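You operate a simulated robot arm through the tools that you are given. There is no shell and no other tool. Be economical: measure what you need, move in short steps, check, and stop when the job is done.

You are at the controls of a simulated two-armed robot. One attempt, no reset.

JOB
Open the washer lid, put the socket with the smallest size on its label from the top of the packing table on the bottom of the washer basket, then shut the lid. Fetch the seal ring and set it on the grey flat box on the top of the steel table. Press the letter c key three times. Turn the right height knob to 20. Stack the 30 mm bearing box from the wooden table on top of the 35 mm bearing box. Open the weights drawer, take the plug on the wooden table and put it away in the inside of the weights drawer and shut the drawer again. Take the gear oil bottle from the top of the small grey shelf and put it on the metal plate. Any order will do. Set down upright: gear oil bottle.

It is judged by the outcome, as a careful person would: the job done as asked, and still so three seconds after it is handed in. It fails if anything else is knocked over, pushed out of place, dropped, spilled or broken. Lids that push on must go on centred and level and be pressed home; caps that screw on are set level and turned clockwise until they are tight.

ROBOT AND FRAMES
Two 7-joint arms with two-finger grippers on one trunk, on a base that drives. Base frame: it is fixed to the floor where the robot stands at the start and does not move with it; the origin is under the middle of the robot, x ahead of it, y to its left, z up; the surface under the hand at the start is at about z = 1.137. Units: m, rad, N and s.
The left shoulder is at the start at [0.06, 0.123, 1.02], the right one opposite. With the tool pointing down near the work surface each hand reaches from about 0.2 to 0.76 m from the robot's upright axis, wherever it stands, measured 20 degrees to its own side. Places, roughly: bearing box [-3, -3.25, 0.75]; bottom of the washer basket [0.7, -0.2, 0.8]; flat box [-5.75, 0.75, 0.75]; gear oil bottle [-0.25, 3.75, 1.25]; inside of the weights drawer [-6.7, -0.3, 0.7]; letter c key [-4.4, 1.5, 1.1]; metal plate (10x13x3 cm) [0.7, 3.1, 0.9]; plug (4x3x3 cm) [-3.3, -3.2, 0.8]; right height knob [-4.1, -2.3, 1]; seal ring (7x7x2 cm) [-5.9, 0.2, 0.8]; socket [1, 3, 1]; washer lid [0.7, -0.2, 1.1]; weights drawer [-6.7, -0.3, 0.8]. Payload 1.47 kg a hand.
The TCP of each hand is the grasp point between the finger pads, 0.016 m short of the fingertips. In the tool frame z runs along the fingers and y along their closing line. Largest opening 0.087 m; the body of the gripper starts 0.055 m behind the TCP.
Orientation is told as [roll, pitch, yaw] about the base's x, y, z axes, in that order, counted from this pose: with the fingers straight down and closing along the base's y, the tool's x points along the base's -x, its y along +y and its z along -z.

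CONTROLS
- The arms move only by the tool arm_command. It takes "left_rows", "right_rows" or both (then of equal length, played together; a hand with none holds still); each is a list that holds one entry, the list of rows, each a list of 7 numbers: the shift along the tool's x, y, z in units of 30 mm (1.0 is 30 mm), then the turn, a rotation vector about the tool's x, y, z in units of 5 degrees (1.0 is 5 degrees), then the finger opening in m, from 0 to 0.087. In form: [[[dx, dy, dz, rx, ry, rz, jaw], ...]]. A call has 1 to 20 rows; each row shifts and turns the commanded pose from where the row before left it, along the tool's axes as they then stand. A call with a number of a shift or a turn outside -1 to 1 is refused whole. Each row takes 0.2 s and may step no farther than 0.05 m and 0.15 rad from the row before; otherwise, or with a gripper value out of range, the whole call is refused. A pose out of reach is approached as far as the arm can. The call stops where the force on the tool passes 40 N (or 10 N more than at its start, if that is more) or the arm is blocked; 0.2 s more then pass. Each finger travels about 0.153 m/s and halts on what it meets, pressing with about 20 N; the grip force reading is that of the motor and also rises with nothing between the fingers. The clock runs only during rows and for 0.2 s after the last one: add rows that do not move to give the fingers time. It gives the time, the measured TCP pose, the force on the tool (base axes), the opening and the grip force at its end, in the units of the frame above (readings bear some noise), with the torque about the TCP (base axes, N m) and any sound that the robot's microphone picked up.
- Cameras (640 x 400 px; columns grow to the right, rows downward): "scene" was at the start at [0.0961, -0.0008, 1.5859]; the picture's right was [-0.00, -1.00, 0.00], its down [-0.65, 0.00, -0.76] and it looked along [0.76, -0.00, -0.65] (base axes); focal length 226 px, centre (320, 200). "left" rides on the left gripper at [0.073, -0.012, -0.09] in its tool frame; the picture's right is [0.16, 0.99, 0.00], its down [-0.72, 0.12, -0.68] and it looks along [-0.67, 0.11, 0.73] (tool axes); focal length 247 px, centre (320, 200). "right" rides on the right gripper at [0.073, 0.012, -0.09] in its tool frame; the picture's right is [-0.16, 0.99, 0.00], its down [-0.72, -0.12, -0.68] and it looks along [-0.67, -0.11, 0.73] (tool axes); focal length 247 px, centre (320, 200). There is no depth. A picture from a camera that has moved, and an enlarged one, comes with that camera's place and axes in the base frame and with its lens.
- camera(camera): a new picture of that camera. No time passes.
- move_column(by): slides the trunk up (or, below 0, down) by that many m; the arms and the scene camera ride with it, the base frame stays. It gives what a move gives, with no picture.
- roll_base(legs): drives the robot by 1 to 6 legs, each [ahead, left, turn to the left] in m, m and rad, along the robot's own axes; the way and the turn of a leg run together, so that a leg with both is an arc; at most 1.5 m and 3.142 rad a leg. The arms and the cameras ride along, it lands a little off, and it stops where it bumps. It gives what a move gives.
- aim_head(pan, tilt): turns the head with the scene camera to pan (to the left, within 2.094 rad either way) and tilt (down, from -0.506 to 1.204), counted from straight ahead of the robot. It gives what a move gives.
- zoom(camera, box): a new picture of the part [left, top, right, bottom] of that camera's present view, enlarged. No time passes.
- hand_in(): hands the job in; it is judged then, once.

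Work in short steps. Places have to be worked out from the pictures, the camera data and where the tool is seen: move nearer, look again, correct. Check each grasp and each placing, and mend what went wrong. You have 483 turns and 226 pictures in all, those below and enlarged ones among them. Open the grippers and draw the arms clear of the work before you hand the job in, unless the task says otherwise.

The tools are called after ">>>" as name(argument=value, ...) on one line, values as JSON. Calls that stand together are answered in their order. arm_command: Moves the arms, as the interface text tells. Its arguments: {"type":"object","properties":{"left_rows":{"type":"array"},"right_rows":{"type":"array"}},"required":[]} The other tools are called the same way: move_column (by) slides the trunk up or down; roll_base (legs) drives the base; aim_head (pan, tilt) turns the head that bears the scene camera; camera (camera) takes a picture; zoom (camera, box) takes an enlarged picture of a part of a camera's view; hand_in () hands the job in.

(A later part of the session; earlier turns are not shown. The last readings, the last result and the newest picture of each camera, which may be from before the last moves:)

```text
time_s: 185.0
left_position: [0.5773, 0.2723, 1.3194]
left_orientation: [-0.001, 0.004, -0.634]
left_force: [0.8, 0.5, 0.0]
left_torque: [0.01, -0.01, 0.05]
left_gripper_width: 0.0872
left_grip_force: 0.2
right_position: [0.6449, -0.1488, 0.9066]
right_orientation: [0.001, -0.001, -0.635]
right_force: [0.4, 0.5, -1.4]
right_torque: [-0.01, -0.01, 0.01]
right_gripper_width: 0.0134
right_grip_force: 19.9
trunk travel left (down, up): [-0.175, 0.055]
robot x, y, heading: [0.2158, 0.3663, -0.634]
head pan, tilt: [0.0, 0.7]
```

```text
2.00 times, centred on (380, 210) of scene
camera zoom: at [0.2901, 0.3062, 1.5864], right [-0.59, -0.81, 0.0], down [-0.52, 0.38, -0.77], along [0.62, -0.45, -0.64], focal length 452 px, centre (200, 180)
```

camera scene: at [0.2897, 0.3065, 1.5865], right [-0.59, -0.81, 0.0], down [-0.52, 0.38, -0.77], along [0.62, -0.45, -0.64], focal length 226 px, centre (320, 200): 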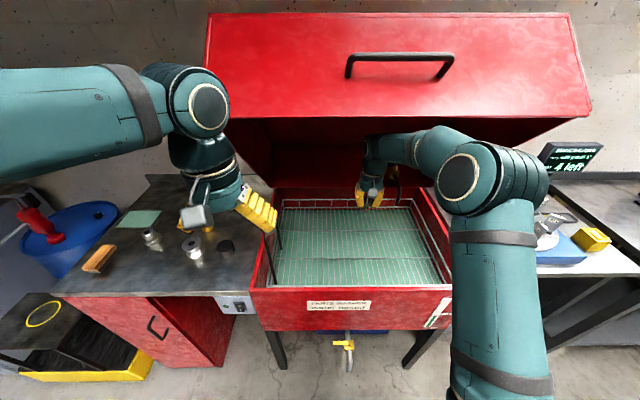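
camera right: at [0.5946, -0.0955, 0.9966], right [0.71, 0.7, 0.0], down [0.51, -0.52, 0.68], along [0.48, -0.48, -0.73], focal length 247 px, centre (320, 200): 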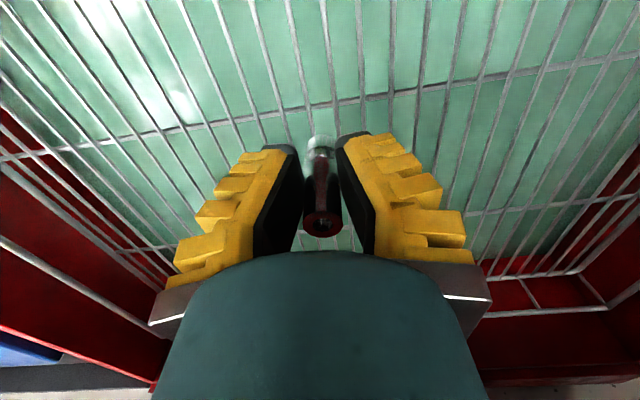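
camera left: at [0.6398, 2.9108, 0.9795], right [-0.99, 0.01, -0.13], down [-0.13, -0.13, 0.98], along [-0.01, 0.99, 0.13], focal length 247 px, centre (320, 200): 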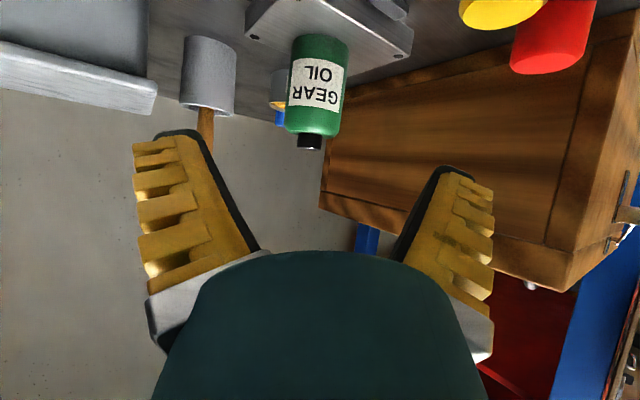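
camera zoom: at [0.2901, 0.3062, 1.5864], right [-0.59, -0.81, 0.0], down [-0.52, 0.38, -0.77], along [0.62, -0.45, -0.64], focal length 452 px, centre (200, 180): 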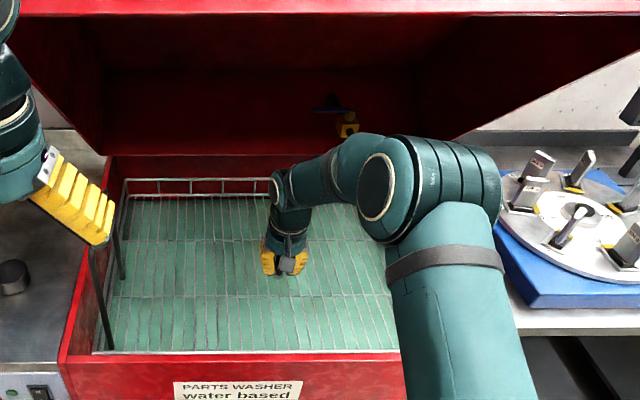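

Continue lowering in small steps until contact.

>>> arm_command(right_rows=[[[0, 0, 0.6, 0, 0, 0, 0.0], [0, 0, 0.6, 0, 0, 0, 0.0], [0, 0, 0, 0, 0, 0, 0.0]]])

>>> camera(camera="right")

```text
time_s: 185.8
left_position: [0.5786, 0.2735, 1.3183]
left_orientation: [0.0, 0.005, -0.634]
left_force: [0.0, -0.2, -0.6]
left_torque: [-0.01, 0.0, 0.03]
left_gripper_width: 0.0868
left_grip_force: 0.2
right_position: [0.6438, -0.1492, 0.8698]
right_orientation: [-0.002, 0.001, -0.636]
right_force: [0.7, 0.3, -0.9]
right_torque: [0.0, 0.0, 0.02]
right_gripper_width: 0.0136
right_grip_force: 20.0
trunk travel left (down, up): [-0.175, 0.055]
robot x, y, heading: [0.2108, 0.3626, -0.635]
head pan, tilt: [0.0, 0.7]
```

```text
139 pictures are left
camera right: at [0.5941, -0.0943, 0.9608], right [0.71, 0.7, 0.0], down [0.51, -0.52, 0.68], along [0.48, -0.48, -0.73], focal length 247 px, centre (320, 200)
```

right: 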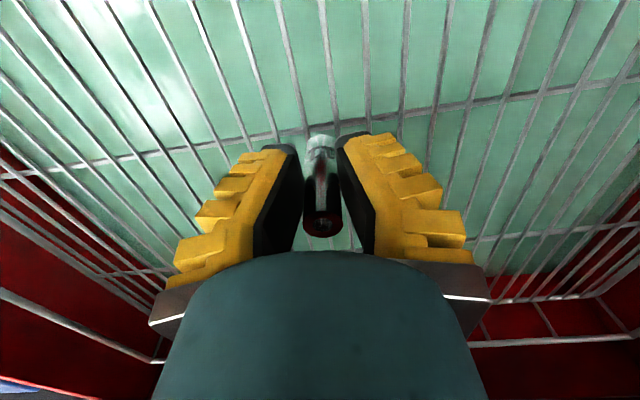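

Mesh bottom estimated at z≈0.81; contact expected around TCP 0.857.

>>> arm_command(right_rows=[[[0, 0, 0.27, 0, 0, 0, 0.0], [0, 0, 0, 0, 0, 0, 0.0]]])

>>> arm_command(right_rows=[[[0, 0, 0.2, 0, 0, 0, 0.0], [0, 0, 0, 0, 0, 0, 0.0]]])

>>> arm_command(right_rows=[[[0, 0, 0.17, 0, 0, 0, 0.0], [0, 0, 0, 0, 0, 0, 0.0]]])

```text
time_s: 186.4
left_position: [0.578, 0.273, 1.3178]
left_orientation: [0.001, 0.005, -0.635]
left_force: [-0.2, 1.3, 0.4]
left_torque: [-0.01, -0.01, -0.01]
left_gripper_width: 0.0871
left_grip_force: 0.1
right_position: [0.6454, -0.1478, 0.8638]
right_orientation: [-0.001, -0.002, -0.636]
right_force: [-0.4, -0.4, 0.2]
right_torque: [0.02, -0.05, 0.01]
right_gripper_width: 0.0136
right_grip_force: 19.3
trunk travel left (down, up): [-0.175, 0.055]
robot x, y, heading: [0.2099, 0.3599, -0.636]
head pan, tilt: [0.0, 0.7]
```

```text
time_s: 187.0
left_position: [0.5777, 0.2716, 1.318]
left_orientation: [0.0, 0.005, -0.635]
left_force: [-0.2, 0.2, 0.1]
left_torque: [0.0, -0.02, -0.01]
left_gripper_width: 0.0871
left_grip_force: 0.0
right_position: [0.6448, -0.1471, 0.8576]
right_orientation: [0.001, 0.0, -0.634]
right_force: [-0.4, -0.5, -1.7]
right_torque: [0.02, 0.03, 0.0]
right_gripper_width: 0.0133
right_grip_force: 20.1
trunk travel left (down, up): [-0.175, 0.055]
robot x, y, heading: [0.2151, 0.3623, -0.634]
head pan, tilt: [0.0, 0.7]
```

```text
time_s: 187.6
left_position: [0.5779, 0.2729, 1.3186]
left_orientation: [0.001, 0.005, -0.633]
left_force: [-0.4, 0.6, 0.1]
left_torque: [0.01, -0.01, 0.01]
left_gripper_width: 0.0868
left_grip_force: 0.1
right_position: [0.6445, -0.1486, 0.8531]
right_orientation: [0.001, 0.001, -0.636]
right_force: [-0.1, 0.1, -0.6]
right_torque: [0.03, -0.02, 0.04]
right_gripper_width: 0.0134
right_grip_force: 20.1
trunk travel left (down, up): [-0.175, 0.055]
robot x, y, heading: [0.2127, 0.3623, -0.641]
head pan, tilt: [0.0, 0.7]
```

Not yet in contact; continue.

>>> arm_command(right_rows=[[[0, 0, 0.2, 0, 0, 0, 0.0], [0, 0, 0, 0, 0, 0, 0.0]]])

>>> arm_command(right_rows=[[[0, 0, 0.2, 0, 0, 0, 0.0], [0, 0, 0, 0, 0, 0, 0.0]]])

>>> camera(camera="right")

```text
time_s: 188.2
left_position: [0.5784, 0.2722, 1.3176]
left_orientation: [-0.001, 0.006, -0.634]
left_force: [-0.2, -0.3, -0.1]
left_torque: [0.01, 0.04, 0.02]
left_gripper_width: 0.087
left_grip_force: 0.1
right_position: [0.644, -0.1471, 0.8468]
right_orientation: [0.002, -0.001, -0.636]
right_force: [-0.4, 0.1, 2.4]
right_torque: [0.01, -0.04, 0.01]
right_gripper_width: 0.0145
right_grip_force: 20.3
trunk travel left (down, up): [-0.175, 0.055]
robot x, y, heading: [0.2139, 0.3627, -0.636]
head pan, tilt: [0.0, 0.7]
```

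```text
time_s: 188.8
left_position: [0.5781, 0.273, 1.3181]
left_orientation: [0.0, 0.005, -0.635]
left_force: [-0.9, -1.5, -0.3]
left_torque: [0.0, 0.01, 0.01]
left_gripper_width: 0.0872
left_grip_force: 0.1
right_position: [0.6452, -0.1482, 0.8405]
right_orientation: [0.0, -0.003, -0.636]
right_force: [1.1, -1.3, 12.8]
right_torque: [-0.13, -0.13, -0.04]
right_gripper_width: 0.0204
right_grip_force: 20.5
trunk travel left (down, up): [-0.175, 0.055]
robot x, y, heading: [0.2075, 0.3661, -0.639]
head pan, tilt: [0.0, 0.7]
```

```text
138 pictures are left
camera right: at [0.5935, -0.0952, 0.9302], right [0.71, 0.7, 0.0], down [0.51, -0.52, 0.68], along [0.48, -0.49, -0.73], focal length 247 px, centre (320, 200)
```

right: 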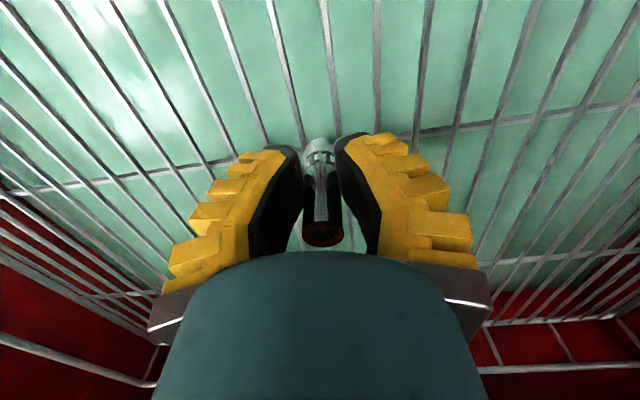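

Contact (13 N). Release and raise the hand.

>>> arm_command(right_rows=[[[0, 0, -0.1, 0, 0, 0, 0.03], [0, 0, 0, 0, 0, 0, 0.05], [0, 0, 0, 0, 0, 0, 0.06], [0, 0, -0.5, 0, 0, 0, 0.06], [0, 0, -1, 0, 0, 0, 0.06], [0, 0, -1, 0, 0, 0, 0.06], [0, 0, -1, 0, 0, 0, 0.06], [0, 0, -1, 0, 0, 0, 0.06]]])

>>> camera(camera="right")

```text
time_s: 190.6
left_position: [0.5771, 0.2729, 1.3184]
left_orientation: [0.0, 0.005, -0.635]
left_force: [-1.6, -0.5, 0.2]
left_torque: [-0.01, 0.01, 0.02]
left_gripper_width: 0.087
left_grip_force: 0.0
right_position: [0.645, -0.1485, 0.9785]
right_orientation: [0.0, 0.002, -0.633]
right_force: [-0.3, 0.5, 0.1]
right_torque: [0.0, 0.0, 0.01]
right_gripper_width: 0.0648
right_grip_force: 3.3
trunk travel left (down, up): [-0.175, 0.055]
robot x, y, heading: [0.2121, 0.3656, -0.638]
head pan, tilt: [0.0, 0.7]
```

```text
137 pictures are left
camera right: at [0.5938, -0.0956, 1.0676], right [0.71, 0.7, 0.0], down [0.51, -0.52, 0.68], along [0.48, -0.48, -0.73], focal length 247 px, centre (320, 200)
```

right: 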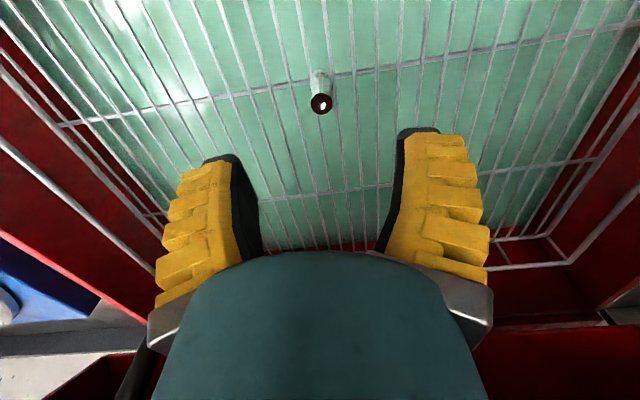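

Socket 11 stands on the basket bottom. I withdraw the right hand: up to z 1.1, back out, then up.

>>> arm_command(right_rows=[[[0, 0, -1, 0, 0, 0, 0.06], [0, 0, -1, 0, 0, 0, 0.06], [0, 0, -1, 0, 0, 0, 0.06], [0, 0, -1, 0, 0, 0, 0.06], [1, 0, 0, 0, 0, 0, 0.06], [1, 0, 0, 0, 0, 0, 0.06], [1, 0, 0, 0, 0, 0, 0.06], [1, 0, 0, 0, 0, 0, 0.06], [1, 0, 0, 0, 0, 0, 0.06], [1, 0, 0, 0, 0, 0, 0.06], [1, 0, 0, 0, 0, 0, 0.06], [1, 0, 0, 0, 0, 0, 0.06], [0.5, 0, -1, 0, 0, 0, 0.06], [0, 0, -1, 0, 0, 0, 0.06], [0, 0, -1, 0, 0, 0, 0.06]]])

>>> zoom(camera="scene", box=[240, 170, 480, 320])

```text
time_s: 193.8
left_position: [0.5784, 0.2724, 1.3187]
left_orientation: [0.001, 0.004, -0.634]
left_force: [0.3, 0.7, -1.2]
left_torque: [0.01, -0.03, 0.0]
left_gripper_width: 0.0873
left_grip_force: 0.1
right_position: [0.4398, 0.0044, 1.1899]
right_orientation: [0.001, 0.001, -0.636]
right_force: [-0.4, -0.8, 1.0]
right_torque: [0.03, -0.03, -0.03]
right_gripper_width: 0.0645
right_grip_force: 3.4
trunk travel left (down, up): [-0.175, 0.055]
robot x, y, heading: [0.2125, 0.3625, -0.63]
head pan, tilt: [0.0, 0.7]
```

```text
2.67 times, centred on (360, 245) of scene
camera zoom: at [0.2897, 0.3065, 1.5864], right [-0.59, -0.81, 0.0], down [-0.52, 0.38, -0.77], along [0.62, -0.45, -0.64], focal length 602 px, centre (213, 80)
```

zoom: 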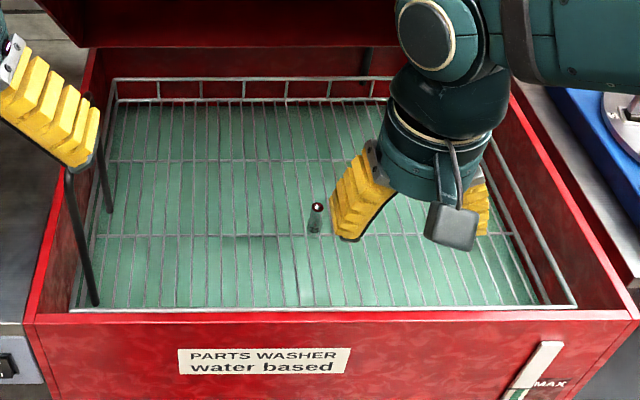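

The socket stands in the basket. To shut the lid: back the base 0.1 m, raise the right hand, close its fingers and pitch it 45° to hook over the handle bar.

>>> roll_base(legs=[[-0.1, 0.0, 0.0]])

>>> arm_command(right_rows=[[[0, 0, -1, 0, 0, 0, 0.0], [0, 0, -1, 0, 0, 0, 0.0], [0, 0, -1, 0, 0, 0, 0.0], [0, 0, -1, 0, 0, 0, 0.0], [0, 0, -1, 0, 0, 0, 0.0], [0, 0, -1, 0, 0, 0, 0.0], [0, 0, -1, 0, -1, 0, 0.0], [0, 0, -1, 0, -1, 0, 0.0], [0, 0, -1, 0, -1, 0, 0.0], [0, 0, 0, 0, -1, 0, 0.0], [0, 0, 0, 0, -1, 0, 0.0], [0, 0, 0, 0, -1, 0, 0.0], [0, 0, 0, 0, -1, 0, 0.0], [0, 0, 0, 0, -1, 0, 0.0], [0, 0, 0, 0, -1, 0, 0.0]]])

>>> camera(camera="scene")

>>> camera(camera="right")

```text
time_s: 195.0
left_position: [0.4974, 0.332, 1.3183]
left_orientation: [0.0, 0.005, -0.634]
left_force: [0.6, 0.6, -0.5]
left_torque: [0.0, -0.03, 0.02]
left_gripper_width: 0.0871
left_grip_force: 0.1
right_position: [0.3591, 0.0633, 1.1886]
right_orientation: [0.001, 0.0, -0.636]
right_force: [-0.8, 0.5, 0.4]
right_torque: [-0.03, 0.01, -0.02]
right_gripper_width: 0.0648
right_grip_force: 3.4
trunk travel left (down, up): [-0.175, 0.055]
robot x, y, heading: [0.1338, 0.4225, -0.634]
head pan, tilt: [0.0, 0.7]
```

```text
time_s: 198.2
left_position: [0.4966, 0.3311, 1.319]
left_orientation: [-0.001, 0.006, -0.635]
left_force: [0.1, -0.5, 0.3]
left_torque: [0.03, -0.02, 0.0]
left_gripper_width: 0.0871
left_grip_force: 0.0
right_position: [0.3529, 0.0664, 1.4581]
right_orientation: [0.003, -0.787, -0.637]
right_force: [0.0, 0.3, -0.1]
right_torque: [-0.02, -0.01, 0.03]
right_gripper_width: 0.0
right_grip_force: 20.0
trunk travel left (down, up): [-0.175, 0.055]
robot x, y, heading: [0.133, 0.422, -0.631]
head pan, tilt: [0.0, 0.7]
```

```text
135 pictures are left
camera scene: at [0.2096, 0.3655, 1.5864], right [-0.59, -0.8, 0.0], down [-0.52, 0.38, -0.77], along [0.62, -0.45, -0.64], focal length 226 px, centre (320, 200)
```

scene: 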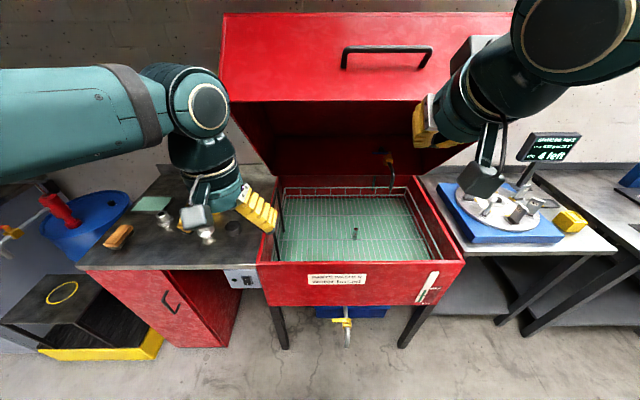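

```text
134 pictures are left
camera right: at [0.2675, 0.1445, 1.4699], right [0.68, 0.73, 0.11], down [-0.05, -0.11, 0.99], along [0.74, -0.68, -0.04], focal length 247 px, centre (320, 200)
```

right: 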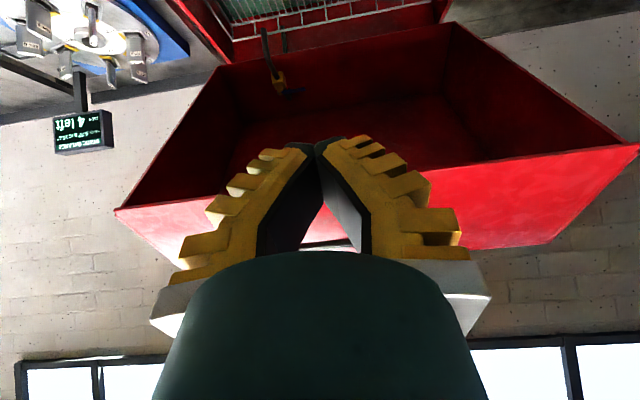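

Lid rim is level with the hand. I raise the trunk, pitch to 60° and bring the hand to just outside and above the bar (bar ≈ 0.67 ahead, z 1.525).

>>> move_column(by=0.05)

>>> arm_command(right_rows=[[[0, 0, -0.5, 0, -1, 0, 0.0], [0, 0, -0.5, 0, -1, 0, 0.0], [0, 0, 0, 0, -1, 0, 0.0], [-0.9, 0.1, 0.3, 0, 0, 0, 0.0], [-0.9, 0.1, 0.3, 0, 0, 0, 0.0], [-0.9, 0.1, 0.4, 0, 0, 0, 0.0], [-0.9, 0, 0.8, 0, 0, 0, 0.0], [-0.9, 0, 0.8, 0, 0, 0, 0.0], [-0.9, 0, 0.9, 0, 0, 0, 0.0], [-0.9, 0, 0.9, 0, 0, 0, 0.0]]])

>>> camera(camera="right")

>>> aim_head(pan=0.0, tilt=0.4)

>>> camera(camera="scene")

```text
time_s: 199.1
left_position: [0.4982, 0.3315, 1.3682]
left_orientation: [-0.001, 0.005, -0.635]
left_force: [-0.3, -0.2, 0.4]
left_torque: [-0.01, -0.01, 0.04]
left_gripper_width: 0.087
left_grip_force: 0.0
right_position: [0.3526, 0.067, 1.5071]
right_orientation: [0.0, -0.785, -0.635]
right_force: [-0.1, 0.9, -0.1]
right_torque: [0.02, 0.0, -0.01]
right_gripper_width: 0.0
right_grip_force: 19.9
trunk travel left (down, up): [-0.225, 0.005]
robot x, y, heading: [0.1292, 0.4192, -0.637]
head pan, tilt: [0.0, 0.7]
```

```text
time_s: 201.3
left_position: [0.4994, 0.3317, 1.3687]
left_orientation: [-0.001, 0.008, -0.635]
left_force: [0.3, -0.4, -0.3]
left_torque: [0.0, 0.02, -0.03]
left_gripper_width: 0.087
left_grip_force: 0.2
right_position: [0.5115, -0.0393, 1.6269]
right_orientation: [-0.001, -1.045, -0.636]
right_force: [-0.3, 0.3, -0.4]
right_torque: [0.02, -0.01, 0.01]
right_gripper_width: 0.0
right_grip_force: 20.3
trunk travel left (down, up): [-0.225, 0.005]
robot x, y, heading: [0.1326, 0.4212, -0.635]
head pan, tilt: [0.0, 0.7]
```

```text
133 pictures are left
camera right: at [0.4268, 0.0385, 1.6081], right [0.65, 0.75, 0.14], down [-0.25, 0.04, 0.97], along [0.72, -0.66, 0.21], focal length 247 px, centre (320, 200)
```

right: 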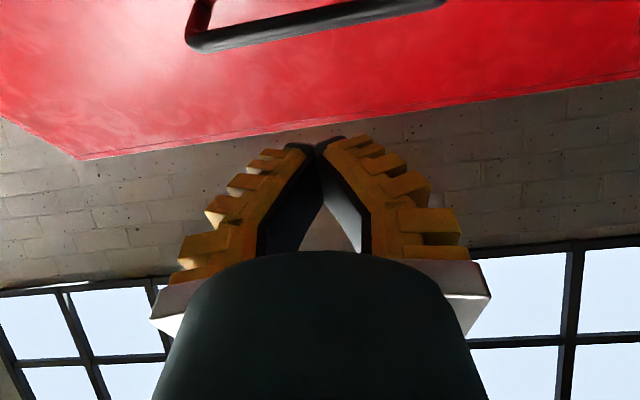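

```text
time_s: 202.1
left_position: [0.4983, 0.3317, 1.3686]
left_orientation: [0.0, 0.006, -0.635]
left_force: [-0.4, -0.1, -0.2]
left_torque: [0.03, 0.01, -0.01]
left_gripper_width: 0.0868
left_grip_force: 0.0
right_position: [0.5097, -0.038, 1.6265]
right_orientation: [-0.001, -1.048, -0.636]
right_force: [0.1, 0.0, 0.2]
right_torque: [0.02, -0.02, 0.02]
right_gripper_width: 0.0
right_grip_force: 19.9
trunk travel left (down, up): [-0.225, 0.005]
robot x, y, heading: [0.1346, 0.4218, -0.632]
head pan, tilt: [0.0, 0.4]
```

```text
132 pictures are left
camera scene: at [0.2163, 0.3606, 1.6632], right [-0.59, -0.8, 0.0], down [-0.31, 0.23, -0.92], along [0.74, -0.55, -0.39], focal length 226 px, centre (320, 200)
```

scene: 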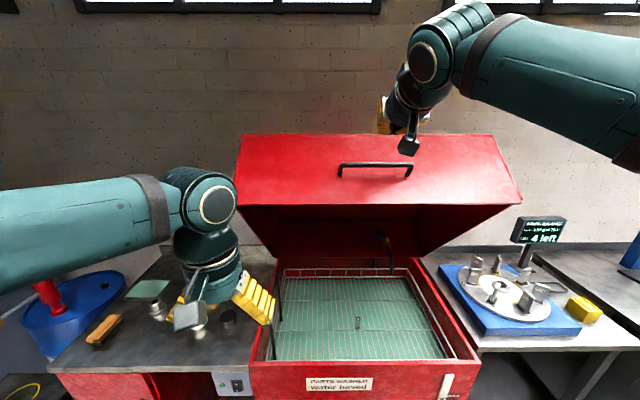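

Bar ≈ (0.65, z 1.525); the hand's axis line passes just above it. I advance 11 cm along the tool axis, so the closed fingers sit behind the bar near the lid's face.

>>> arm_command(right_rows=[[[0, 0, 0.9, 0, 0, 0, 0.0], [0, 0, 0.9, 0, 0, 0, 0.0], [0, 0, 0.9, 0, 0, 0, 0.0], [0, 0, 0.9, 0, 0, 0, 0.0], [0, 0, 0, 0, 0, 0, 0.0]]])

>>> camera(camera="right")

>>> zoom(camera="scene", box=[300, 90, 460, 190])

```text
time_s: 203.3
left_position: [0.4973, 0.3318, 1.3677]
left_orientation: [0.002, 0.006, -0.636]
left_force: [0.0, -0.7, -0.2]
left_torque: [0.03, 0.01, 0.0]
left_gripper_width: 0.0868
left_grip_force: 0.0
right_position: [0.5847, -0.0922, 1.5714]
right_orientation: [0.0, -1.045, -0.636]
right_force: [-0.5, 0.1, 0.6]
right_torque: [0.0, -0.01, -0.01]
right_gripper_width: 0.0001
right_grip_force: 20.1
trunk travel left (down, up): [-0.225, 0.005]
robot x, y, heading: [0.1341, 0.4218, -0.638]
head pan, tilt: [0.0, 0.4]
```

```text
131 pictures are left
camera right: at [0.5007, -0.0151, 1.5528], right [0.65, 0.75, 0.14], down [-0.25, 0.04, 0.97], along [0.72, -0.66, 0.22], focal length 247 px, centre (320, 200)
```

right: 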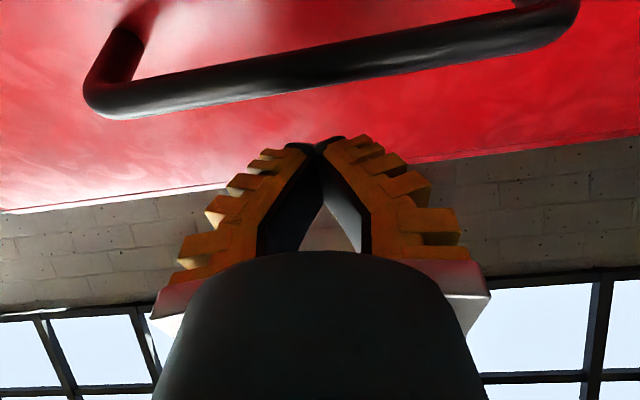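

```text
4.00 times, centred on (380, 140) of scene
camera zoom: at [0.2153, 0.3611, 1.6633], right [-0.59, -0.8, 0.0], down [-0.31, 0.23, -0.92], along [0.74, -0.55, -0.39], focal length 903 px, centre (80, 440)
```

zoom: 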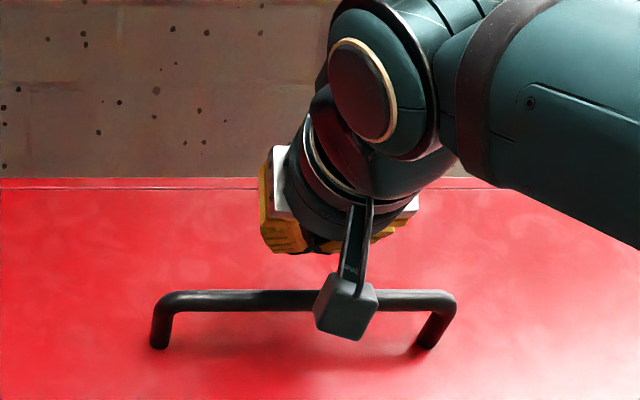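

Fingers are above and behind the bar. Advance 1.5 cm more, then push toward the bar and start the closing arc.

>>> arm_command(right_rows=[[[0, 0, 0.6, 0, 0, 0, 0.0], [0.6, 0, 0, 0, 0, 0, 0.0], [0.6, 0, 0, 0, 0, 0, 0.0], [0.6, 0, 0, 0, 0, 0, 0.0]]])

>>> zoom(camera="scene", box=[220, 90, 540, 290])

```text
time_s: 204.3
left_position: [0.4969, 0.3312, 1.3686]
left_orientation: [0.001, 0.005, -0.636]
left_force: [0.5, -0.2, -0.6]
left_torque: [0.0, -0.03, 0.02]
left_gripper_width: 0.0868
left_grip_force: 0.0
right_position: [0.5763, -0.0861, 1.5134]
right_orientation: [0.0, -1.048, -0.638]
right_force: [-0.1, -0.2, 0.0]
right_torque: [0.01, -0.01, -0.03]
right_gripper_width: 0.0
right_grip_force: 20.1
trunk travel left (down, up): [-0.225, 0.005]
robot x, y, heading: [0.1298, 0.4233, -0.637]
head pan, tilt: [0.0, 0.4]
```

```text
2.00 times, centred on (380, 190) of scene
camera zoom: at [0.216, 0.3607, 1.6632], right [-0.59, -0.8, 0.0], down [-0.31, 0.23, -0.92], along [0.74, -0.55, -0.39], focal length 452 px, centre (200, 220)
```

zoom: 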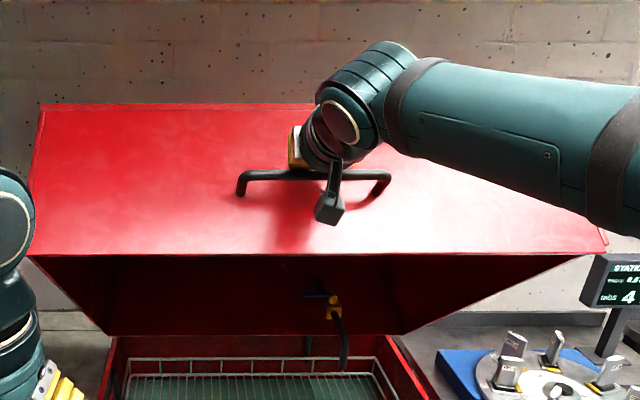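

The lid follows with almost no force. Continue along the arc.

>>> arm_command(right_rows=[[[0.9, 0, 0.0, 0, 0, 0, 0.0], [0.9, 0, 0.03, 0, 0, 0, 0.0], [0.9, 0, 0.07, 0, 0, 0, 0.0], [0.9, 0, 0.1, 0, 0, 0, 0.0], [0.9, 0, 0.15, 0, 0, 0, 0.0], [0.9, 0, 0.18, 0, 0, 0, 0.0]]])

>>> camera(camera="scene")

>>> camera(camera="right")

```text
time_s: 205.7
left_position: [0.4978, 0.331, 1.3685]
left_orientation: [0.001, 0.006, -0.634]
left_force: [0.3, -0.7, 0.6]
left_torque: [0.0, -0.02, 0.02]
left_gripper_width: 0.0868
left_grip_force: 0.0
right_position: [0.5209, -0.0445, 1.3684]
right_orientation: [0.003, -1.047, -0.637]
right_force: [0.3, -0.1, 0.5]
right_torque: [-0.01, 0.0, -0.02]
right_gripper_width: 0.0001
right_grip_force: 19.6
trunk travel left (down, up): [-0.225, 0.005]
robot x, y, heading: [0.1312, 0.4248, -0.635]
head pan, tilt: [0.0, 0.4]
```

```text
128 pictures are left
camera scene: at [0.2163, 0.3604, 1.6632], right [-0.59, -0.8, 0.0], down [-0.31, 0.23, -0.92], along [0.74, -0.55, -0.39], focal length 226 px, centre (320, 200)
```

scene: 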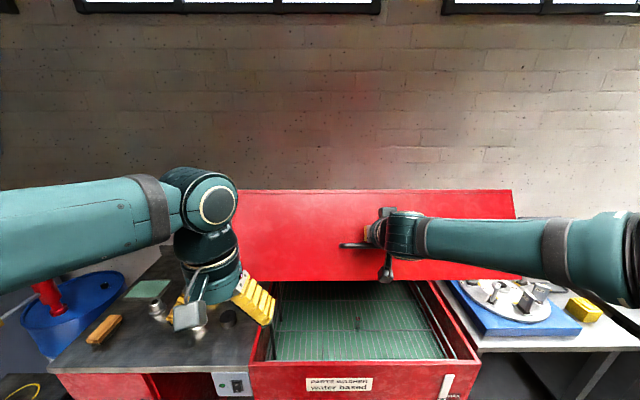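

```text
127 pictures are left
camera right: at [0.4365, 0.0329, 1.3501], right [0.65, 0.75, 0.14], down [-0.25, 0.04, 0.97], along [0.72, -0.66, 0.21], focal length 247 px, centre (320, 200)
```

right: 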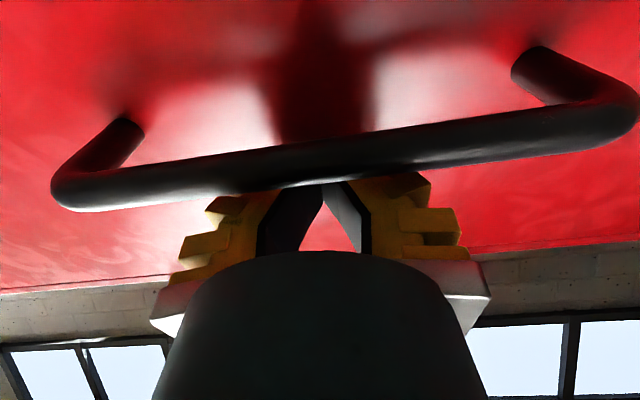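

Hooked nicely, about 28° left. Continue down.

>>> arm_command(right_rows=[[[0.88, 0, 0.2, 0, 0, 0, 0.0], [0.87, 0, 0.25, 0, 0, 0, 0.0], [0.86, 0, 0.3, 0, 0, 0, 0.0], [0.84, 0, 0.34, 0, 0, 0, 0.0], [0.82, 0, 0.38, 0, 0, 0, 0.0], [0.8, 0, 0.42, 0, 0, 0, 0.0]]])

>>> zoom(camera="scene", box=[220, 170, 540, 370])

```text
time_s: 206.9
left_position: [0.4915, 0.3344, 1.37]
left_orientation: [0.001, 0.0, -0.637]
left_force: [1.0, -0.4, 0.3]
left_torque: [-0.03, 0.01, -0.02]
left_gripper_width: 0.087
left_grip_force: 0.1
right_position: [0.4925, -0.0254, 1.2509]
right_orientation: [0.0, -1.048, -0.636]
right_force: [-27.8, 14.4, 7.5]
right_torque: [-0.06, -0.23, 0.06]
right_gripper_width: 0.0058
right_grip_force: 28.4
trunk travel left (down, up): [-0.225, 0.005]
robot x, y, heading: [0.1312, 0.425, -0.632]
head pan, tilt: [0.0, 0.4]
stopped in row 5 (right hand): the force on the tool passed its limit at 44 N (the readings are from after the stop); the commanded pose is now the measured one
```

```text
2.00 times, centred on (380, 270) of scene
camera zoom: at [0.209, 0.3645, 1.6637], right [-0.6, -0.8, 0.0], down [-0.31, 0.23, -0.92], along [0.74, -0.55, -0.39], focal length 452 px, centre (200, 60)
```

zoom: 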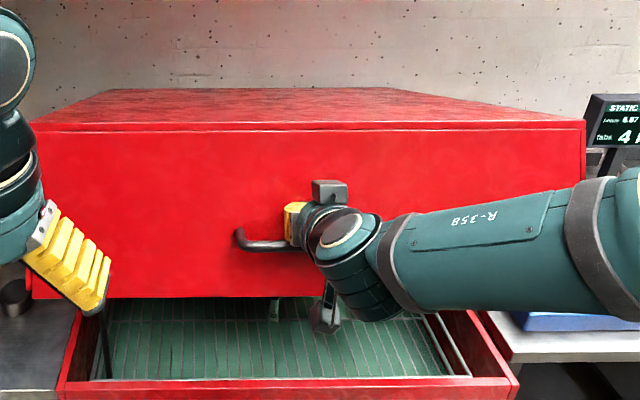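

Fingertips press on the lid face; I ease back 1 cm and continue with less forward component.

>>> arm_command(right_rows=[[[0.2, 0, -0.4, 0, 0, 0, 0.0], [0.85, 0, 0.3, 0, 0, 0, 0.0], [0.85, 0, 0.38, 0, 0, 0, 0.0], [0.85, 0, 0.42, 0, 0, 0, 0.0]]])

>>> camera(camera="right")

>>> zoom(camera="scene", box=[220, 170, 540, 370])

```text
time_s: 207.9
left_position: [0.4973, 0.3303, 1.3679]
left_orientation: [-0.002, 0.007, -0.635]
left_force: [0.6, 1.6, 0.6]
left_torque: [-0.05, 0.0, 0.04]
left_gripper_width: 0.0873
left_grip_force: 0.1
right_position: [0.4767, -0.0154, 1.1653]
right_orientation: [0.003, -1.043, -0.636]
right_force: [-0.4, -0.6, 0.1]
right_torque: [0.05, -0.02, 0.03]
right_gripper_width: 0.0001
right_grip_force: 27.7
trunk travel left (down, up): [-0.225, 0.005]
robot x, y, heading: [0.1308, 0.423, -0.639]
head pan, tilt: [0.0, 0.4]
```

```text
125 pictures are left
camera right: at [0.3936, 0.0628, 1.1479], right [0.65, 0.75, 0.14], down [-0.25, 0.04, 0.97], along [0.72, -0.66, 0.21], focal length 247 px, centre (320, 200)
```

right: 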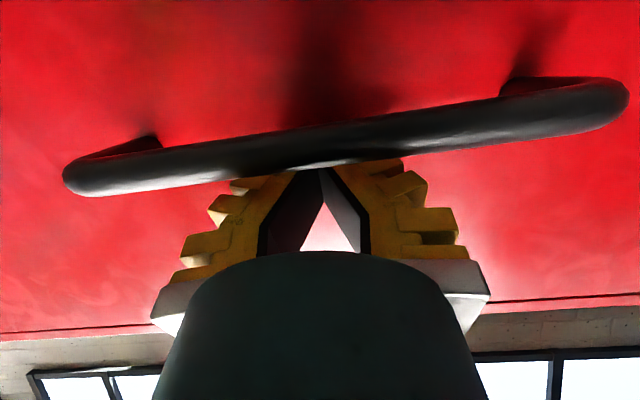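

```text
2.00 times, centred on (380, 270) of scene
camera zoom: at [0.2161, 0.3599, 1.6631], right [-0.59, -0.8, 0.0], down [-0.31, 0.23, -0.92], along [0.74, -0.55, -0.39], focal length 452 px, centre (200, 60)
```

zoom: 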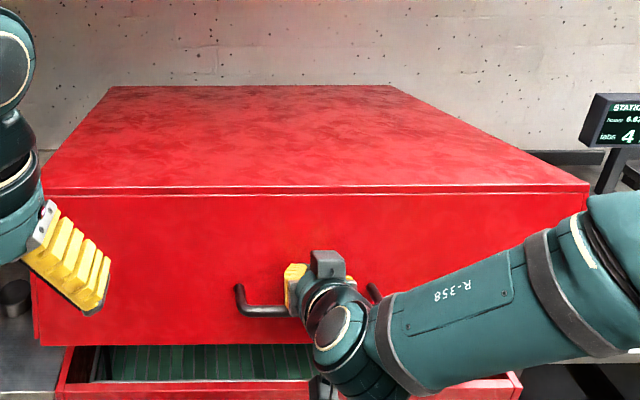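

Nearly closed. Continue down with slight forward motion.

>>> arm_command(right_rows=[[[0.82, 0, 0.42, 0, 0, 0, 0.0], [0.82, 0, 0.44, 0, 0, 0, 0.0], [0.82, 0, 0.46, 0, 0, 0, 0.0], [0.8, 0, 0.48, 0, 0, 0, 0.0]]])

>>> zoom(camera="scene", box=[220, 200, 540, 400])

```text
time_s: 208.9
left_position: [0.4974, 0.3304, 1.3681]
left_orientation: [0.001, 0.004, -0.636]
left_force: [0.7, -0.2, -0.4]
left_torque: [0.0, -0.01, -0.02]
left_gripper_width: 0.087
left_grip_force: 0.1
right_position: [0.4775, -0.0142, 1.0542]
right_orientation: [0.001, -1.042, -0.637]
right_force: [-8.8, 4.4, -4.3]
right_torque: [0.02, 0.0, 0.05]
right_gripper_width: 0.0061
right_grip_force: 27.7
trunk travel left (down, up): [-0.225, 0.005]
robot x, y, heading: [0.1301, 0.4201, -0.637]
head pan, tilt: [0.0, 0.4]
```

```text
2.00 times, centred on (380, 300) of scene
camera zoom: at [0.2153, 0.3601, 1.6631], right [-0.59, -0.8, 0.0], down [-0.31, 0.23, -0.92], along [0.74, -0.55, -0.39], focal length 452 px, centre (200, 0)
```

zoom: 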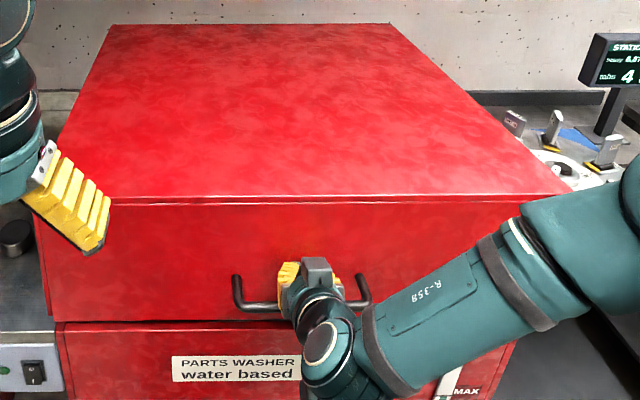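

Nearly shut. Two more small rows until resistance.

>>> arm_command(right_rows=[[[0.6, 0, 0.3, 0, 0, 0, 0.0], [0.5, 0, 0.28, 0, 0, 0, 0.0], [0.4, 0, 0.22, 0, 0, 0, 0.0]]])

>>> zoom(camera="scene", box=[220, 200, 540, 400])

```text
time_s: 209.7
left_position: [0.4962, 0.331, 1.3686]
left_orientation: [-0.001, 0.005, -0.637]
left_force: [-0.5, -0.7, -0.1]
left_torque: [0.02, -0.03, 0.03]
left_gripper_width: 0.0874
left_grip_force: 0.0
right_position: [0.4761, -0.0176, 1.0411]
right_orientation: [0.0, -1.041, -0.634]
right_force: [0.3, -0.2, 0.0]
right_torque: [0.0, 0.01, 0.01]
right_gripper_width: 0.0
right_grip_force: 28.2
right hand out of reach, approached as far as the arm can: row 1, 2, 3
trunk travel left (down, up): [-0.225, 0.005]
robot x, y, heading: [0.1312, 0.4235, -0.638]
head pan, tilt: [0.0, 0.4]
```

```text
2.00 times, centred on (380, 300) of scene
camera zoom: at [0.2157, 0.3595, 1.6632], right [-0.59, -0.8, 0.0], down [-0.31, 0.23, -0.92], along [0.74, -0.55, -0.39], focal length 452 px, centre (200, 0)
```

zoom: 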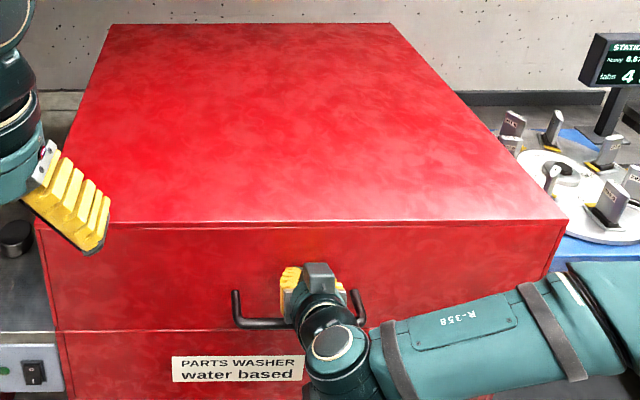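

The lid looks shut. I withdraw the hand along its axis and inspect the seam.

>>> arm_command(right_rows=[[[0, 0, -0.8, 0, 0, 0, 0.0], [0, 0, -0.8, 0, 0, 0, 0.0], [-0.5, 0, -0.8, 0, 0, 0, 0.0], [-1, 0, -0.8, 0, 0, 0, 0.0], [-1, 0, -0.6, 0, 0, 0, 0.0], [-1, 0, -0.3, 0, 0, 0, 0.0], [-1, 0, 0, 0, 0, 0, 0.0]]])

>>> aim_head(pan=0.0, tilt=0.8)

>>> camera(camera="scene")

```text
time_s: 211.3
left_position: [0.4978, 0.3325, 1.3681]
left_orientation: [-0.001, 0.004, -0.635]
left_force: [-0.1, 0.0, 0.0]
left_torque: [0.0, -0.02, -0.01]
left_gripper_width: 0.0872
left_grip_force: 0.0
right_position: [0.4618, -0.0042, 1.2176]
right_orientation: [-0.001, -1.044, -0.635]
right_force: [1.0, 0.6, -0.3]
right_torque: [0.0, -0.01, -0.01]
right_gripper_width: 0.0
right_grip_force: 27.7
right hand out of reach, approached as far as the arm can: row 3, 4
trunk travel left (down, up): [-0.225, 0.005]
robot x, y, heading: [0.1304, 0.4187, -0.639]
head pan, tilt: [0.0, 0.4]
```

```text
time_s: 212.1
left_position: [0.4972, 0.332, 1.3685]
left_orientation: [0.0, 0.005, -0.635]
left_force: [0.3, -0.5, 0.3]
left_torque: [-0.02, 0.04, 0.03]
left_gripper_width: 0.0872
left_grip_force: 0.0
right_position: [0.4611, -0.0032, 1.2182]
right_orientation: [-0.001, -1.045, -0.637]
right_force: [0.0, 0.4, 0.2]
right_torque: [0.01, -0.02, -0.02]
right_gripper_width: 0.0001
right_grip_force: 28.2
trunk travel left (down, up): [-0.225, 0.005]
robot x, y, heading: [0.1326, 0.4209, -0.639]
head pan, tilt: [0.0, 0.799]
```

```text
121 pictures are left
camera scene: at [0.2061, 0.368, 1.6282], right [-0.59, -0.8, 0.0], down [-0.58, 0.43, -0.7], along [0.56, -0.41, -0.72], focal length 226 px, centre (320, 200)
```

scene: 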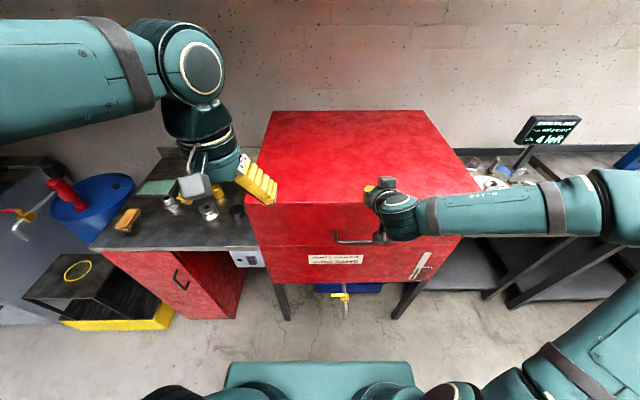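

>>> zoom(camera="scene", box=[230, 180, 480, 300])

```text
2.56 times, centred on (355, 240) of scene
camera zoom: at [0.2061, 0.368, 1.6282], right [-0.59, -0.8, 0.0], down [-0.58, 0.43, -0.7], along [0.56, -0.41, -0.72], focal length 578 px, centre (230, 98)
```

zoom: 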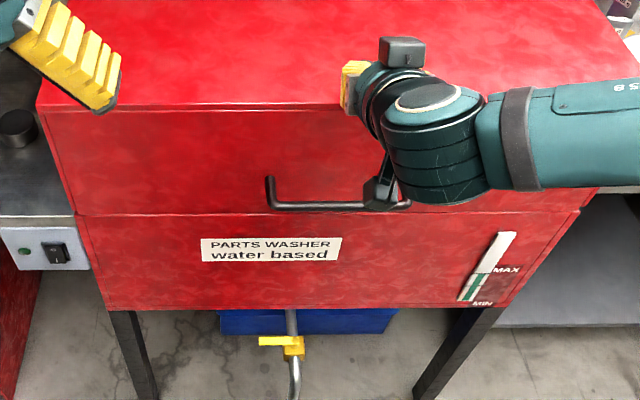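

The lid is shut with its seam like at the start. I back off a bit, fold the right hand down, and look toward the right side of the room.

>>> roll_base(legs=[[-0.25, 0.0, 0.0]])

>>> arm_command(right_rows=[[[0, 0, 0, 0, 1, 0, 0.04], [0, 0, 0, 0, 1, 0, 0.04], [0, 0, 0, 0, 1, 0, 0.04], [0, 0, 0, 0, 1, 0, 0.04], [0, 0, 0, 0, 1, 0, 0.04], [0, 0, 0, 0, 1, 0, 0.04], [0, 0, 0, 0, 1, 0, 0.04], [0, 0, 0, 0, 1, 0, 0.04], [0, 0, 0, 0, 1, 0, 0.04], [0, 0, 0, 0, 1, 0, 0.04], [0, 0, 0, 0, 1, 0, 0.04], [0, 0, 0, 0, 1, 0, 0.04]]])

>>> aim_head(pan=-1.5, tilt=0.35)

>>> camera(camera="scene")

```text
time_s: 213.9
left_position: [0.2961, 0.4796, 1.3683]
left_orientation: [0.0, 0.005, -0.636]
left_force: [0.7, 0.0, 0.7]
left_torque: [0.0, 0.0, -0.01]
left_gripper_width: 0.087
left_grip_force: 0.1
right_position: [0.2605, 0.1456, 1.2183]
right_orientation: [0.003, -1.045, -0.634]
right_force: [0.3, 0.4, 0.1]
right_torque: [-0.01, -0.03, 0.01]
right_gripper_width: 0.0001
right_grip_force: 28.1
trunk travel left (down, up): [-0.225, 0.005]
robot x, y, heading: [-0.0729, 0.5678, -0.636]
head pan, tilt: [0.0, 0.799]
```

```text
time_s: 216.6
left_position: [0.299, 0.4792, 1.3693]
left_orientation: [0.0, 0.005, -0.635]
left_force: [0.3, -0.7, -0.1]
left_torque: [0.01, -0.01, 0.02]
left_gripper_width: 0.0871
left_grip_force: 0.0
right_position: [0.2618, 0.1435, 1.2177]
right_orientation: [0.002, 0.006, -0.634]
right_force: [0.4, -0.5, 0.0]
right_torque: [-0.04, -0.03, 0.0]
right_gripper_width: 0.0459
right_grip_force: 4.4
trunk travel left (down, up): [-0.225, 0.005]
robot x, y, heading: [-0.0721, 0.5705, -0.636]
head pan, tilt: [0.0, 0.799]
```

```text
time_s: 218.2
left_position: [0.2973, 0.4795, 1.3685]
left_orientation: [0.0, 0.005, -0.636]
left_force: [-0.5, -0.8, -0.5]
left_torque: [0.03, 0.02, 0.02]
left_gripper_width: 0.0872
left_grip_force: 0.1
right_position: [0.26, 0.1444, 1.2171]
right_orientation: [-0.001, 0.0, -0.636]
right_force: [-0.3, 0.0, 0.1]
right_torque: [-0.02, 0.06, 0.03]
right_gripper_width: 0.0458
right_grip_force: 4.1
trunk travel left (down, up): [-0.225, 0.005]
robot x, y, heading: [-0.0682, 0.5722, -0.642]
head pan, tilt: [-1.499, 0.351]
```

```text
119 pictures are left
camera scene: at [-0.1089, 0.4852, 1.6678], right [-0.85, 0.53, 0.0], down [0.18, 0.29, -0.94], along [-0.5, -0.79, -0.34], focal length 226 px, centre (320, 200)
```

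scene: 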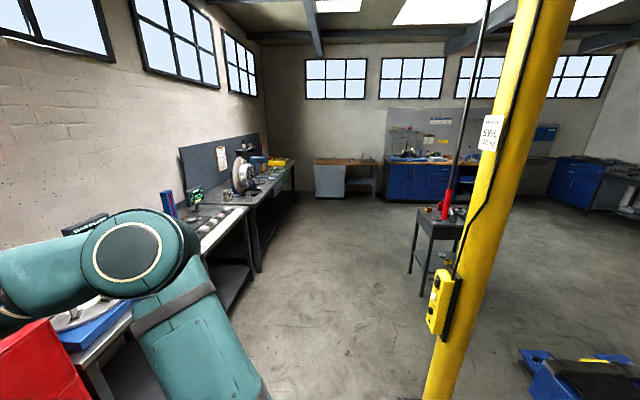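

The wooden desk is far along the right. A yellow post stands to the side; I turn right and drive ahead along the benches at a safe distance.

>>> roll_base(legs=[[0.0, 0.0, -1.563], [1.4, 0.0, 0.0], [1.3, 0.0, 0.0]])

>>> aim_head(pan=0.0, tilt=0.5)

>>> camera(camera="scene")

```text
time_s: 235.2
left_position: [-1.8229, -1.9671, 1.3684]
left_orientation: [0.0, 0.006, -2.222]
left_force: [1.1, -0.3, -0.3]
left_torque: [0.01, -0.02, -0.01]
left_gripper_width: 0.0872
left_grip_force: 0.0
right_position: [-2.1576, -1.9243, 1.2177]
right_orientation: [0.0, 0.003, -2.222]
right_force: [0.0, -0.4, -0.4]
right_torque: [0.01, -0.01, 0.01]
right_gripper_width: 0.0456
right_grip_force: 4.1
trunk travel left (down, up): [-0.225, 0.005]
robot x, y, heading: [-1.7263, -1.5988, -2.224]
head pan, tilt: [-1.499, 0.351]
```

```text
time_s: 236.8
left_position: [-1.8225, -1.9661, 1.3678]
left_orientation: [0.0, 0.005, -2.222]
left_force: [-0.3, 0.5, -0.7]
left_torque: [0.0, -0.01, -0.03]
left_gripper_width: 0.0869
left_grip_force: 0.1
right_position: [-2.1565, -1.9256, 1.2171]
right_orientation: [0.0, 0.003, -2.222]
right_force: [0.2, -0.8, 0.0]
right_torque: [-0.02, 0.0, 0.02]
right_gripper_width: 0.046
right_grip_force: 4.3
trunk travel left (down, up): [-0.225, 0.005]
robot x, y, heading: [-1.7238, -1.6046, -2.224]
head pan, tilt: [0.0, 0.499]
```

```text
118 pictures are left
camera scene: at [-1.7856, -1.6833, 1.6541], right [-0.79, 0.61, 0.0], down [0.29, 0.38, -0.88], along [-0.53, -0.7, -0.48], focal length 226 px, centre (320, 200)
```

scene: 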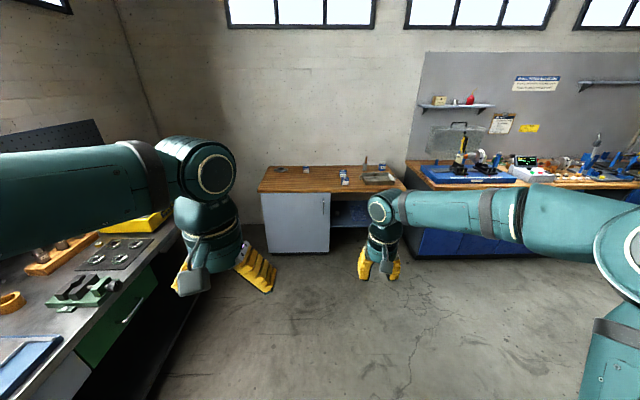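

The wooden desk with small boxes is ~1.9 m ahead. I shift right and drive closer.

>>> roll_base(legs=[[0.0, -0.25, 0.019], [1.35, 0.0, 0.0]])

>>> aim_head(pan=0.0, tilt=0.75)

>>> camera(camera="scene")

```text
time_s: 246.0
left_position: [-2.8256, -2.8942, 1.3684]
left_orientation: [0.0, 0.006, -2.219]
left_force: [-0.3, 0.4, 0.3]
left_torque: [0.0, 0.01, 0.02]
left_gripper_width: 0.087
left_grip_force: 0.0
right_position: [-3.1599, -2.8541, 1.217]
right_orientation: [0.0, 0.002, -2.218]
right_force: [-1.2, -0.4, 0.5]
right_torque: [0.01, -0.02, -0.02]
right_gripper_width: 0.0461
right_grip_force: 3.9
trunk travel left (down, up): [-0.225, 0.005]
robot x, y, heading: [-2.7302, -2.5305, -2.221]
head pan, tilt: [0.0, 0.499]
```

```text
time_s: 246.8
left_position: [-2.8245, -2.8947, 1.37]
left_orientation: [0.0, 0.007, -2.22]
left_force: [0.1, -0.4, -0.4]
left_torque: [-0.02, 0.01, -0.03]
left_gripper_width: 0.0873
left_grip_force: 0.0
right_position: [-3.1592, -2.8533, 1.2185]
right_orientation: [0.001, 0.001, -2.218]
right_force: [0.2, -0.9, -0.1]
right_torque: [0.0, -0.07, -0.01]
right_gripper_width: 0.0457
right_grip_force: 3.6
trunk travel left (down, up): [-0.225, 0.005]
robot x, y, heading: [-2.7311, -2.5281, -2.217]
head pan, tilt: [0.0, 0.75]
```

```text
117 pictures are left
camera scene: at [-2.7843, -2.6044, 1.6322], right [-0.8, 0.6, 0.0], down [0.41, 0.54, -0.73], along [-0.44, -0.58, -0.68], focal length 226 px, centre (320, 200)
```

scene: 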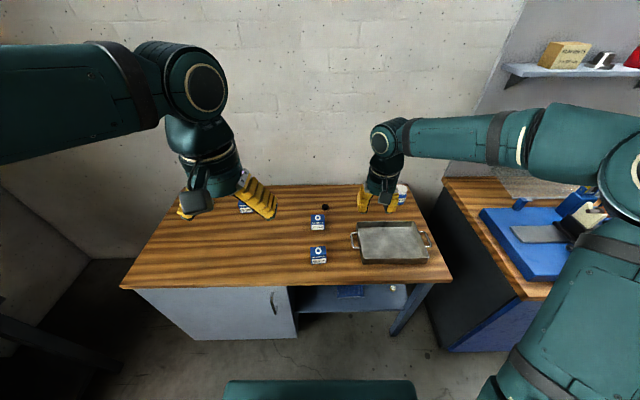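

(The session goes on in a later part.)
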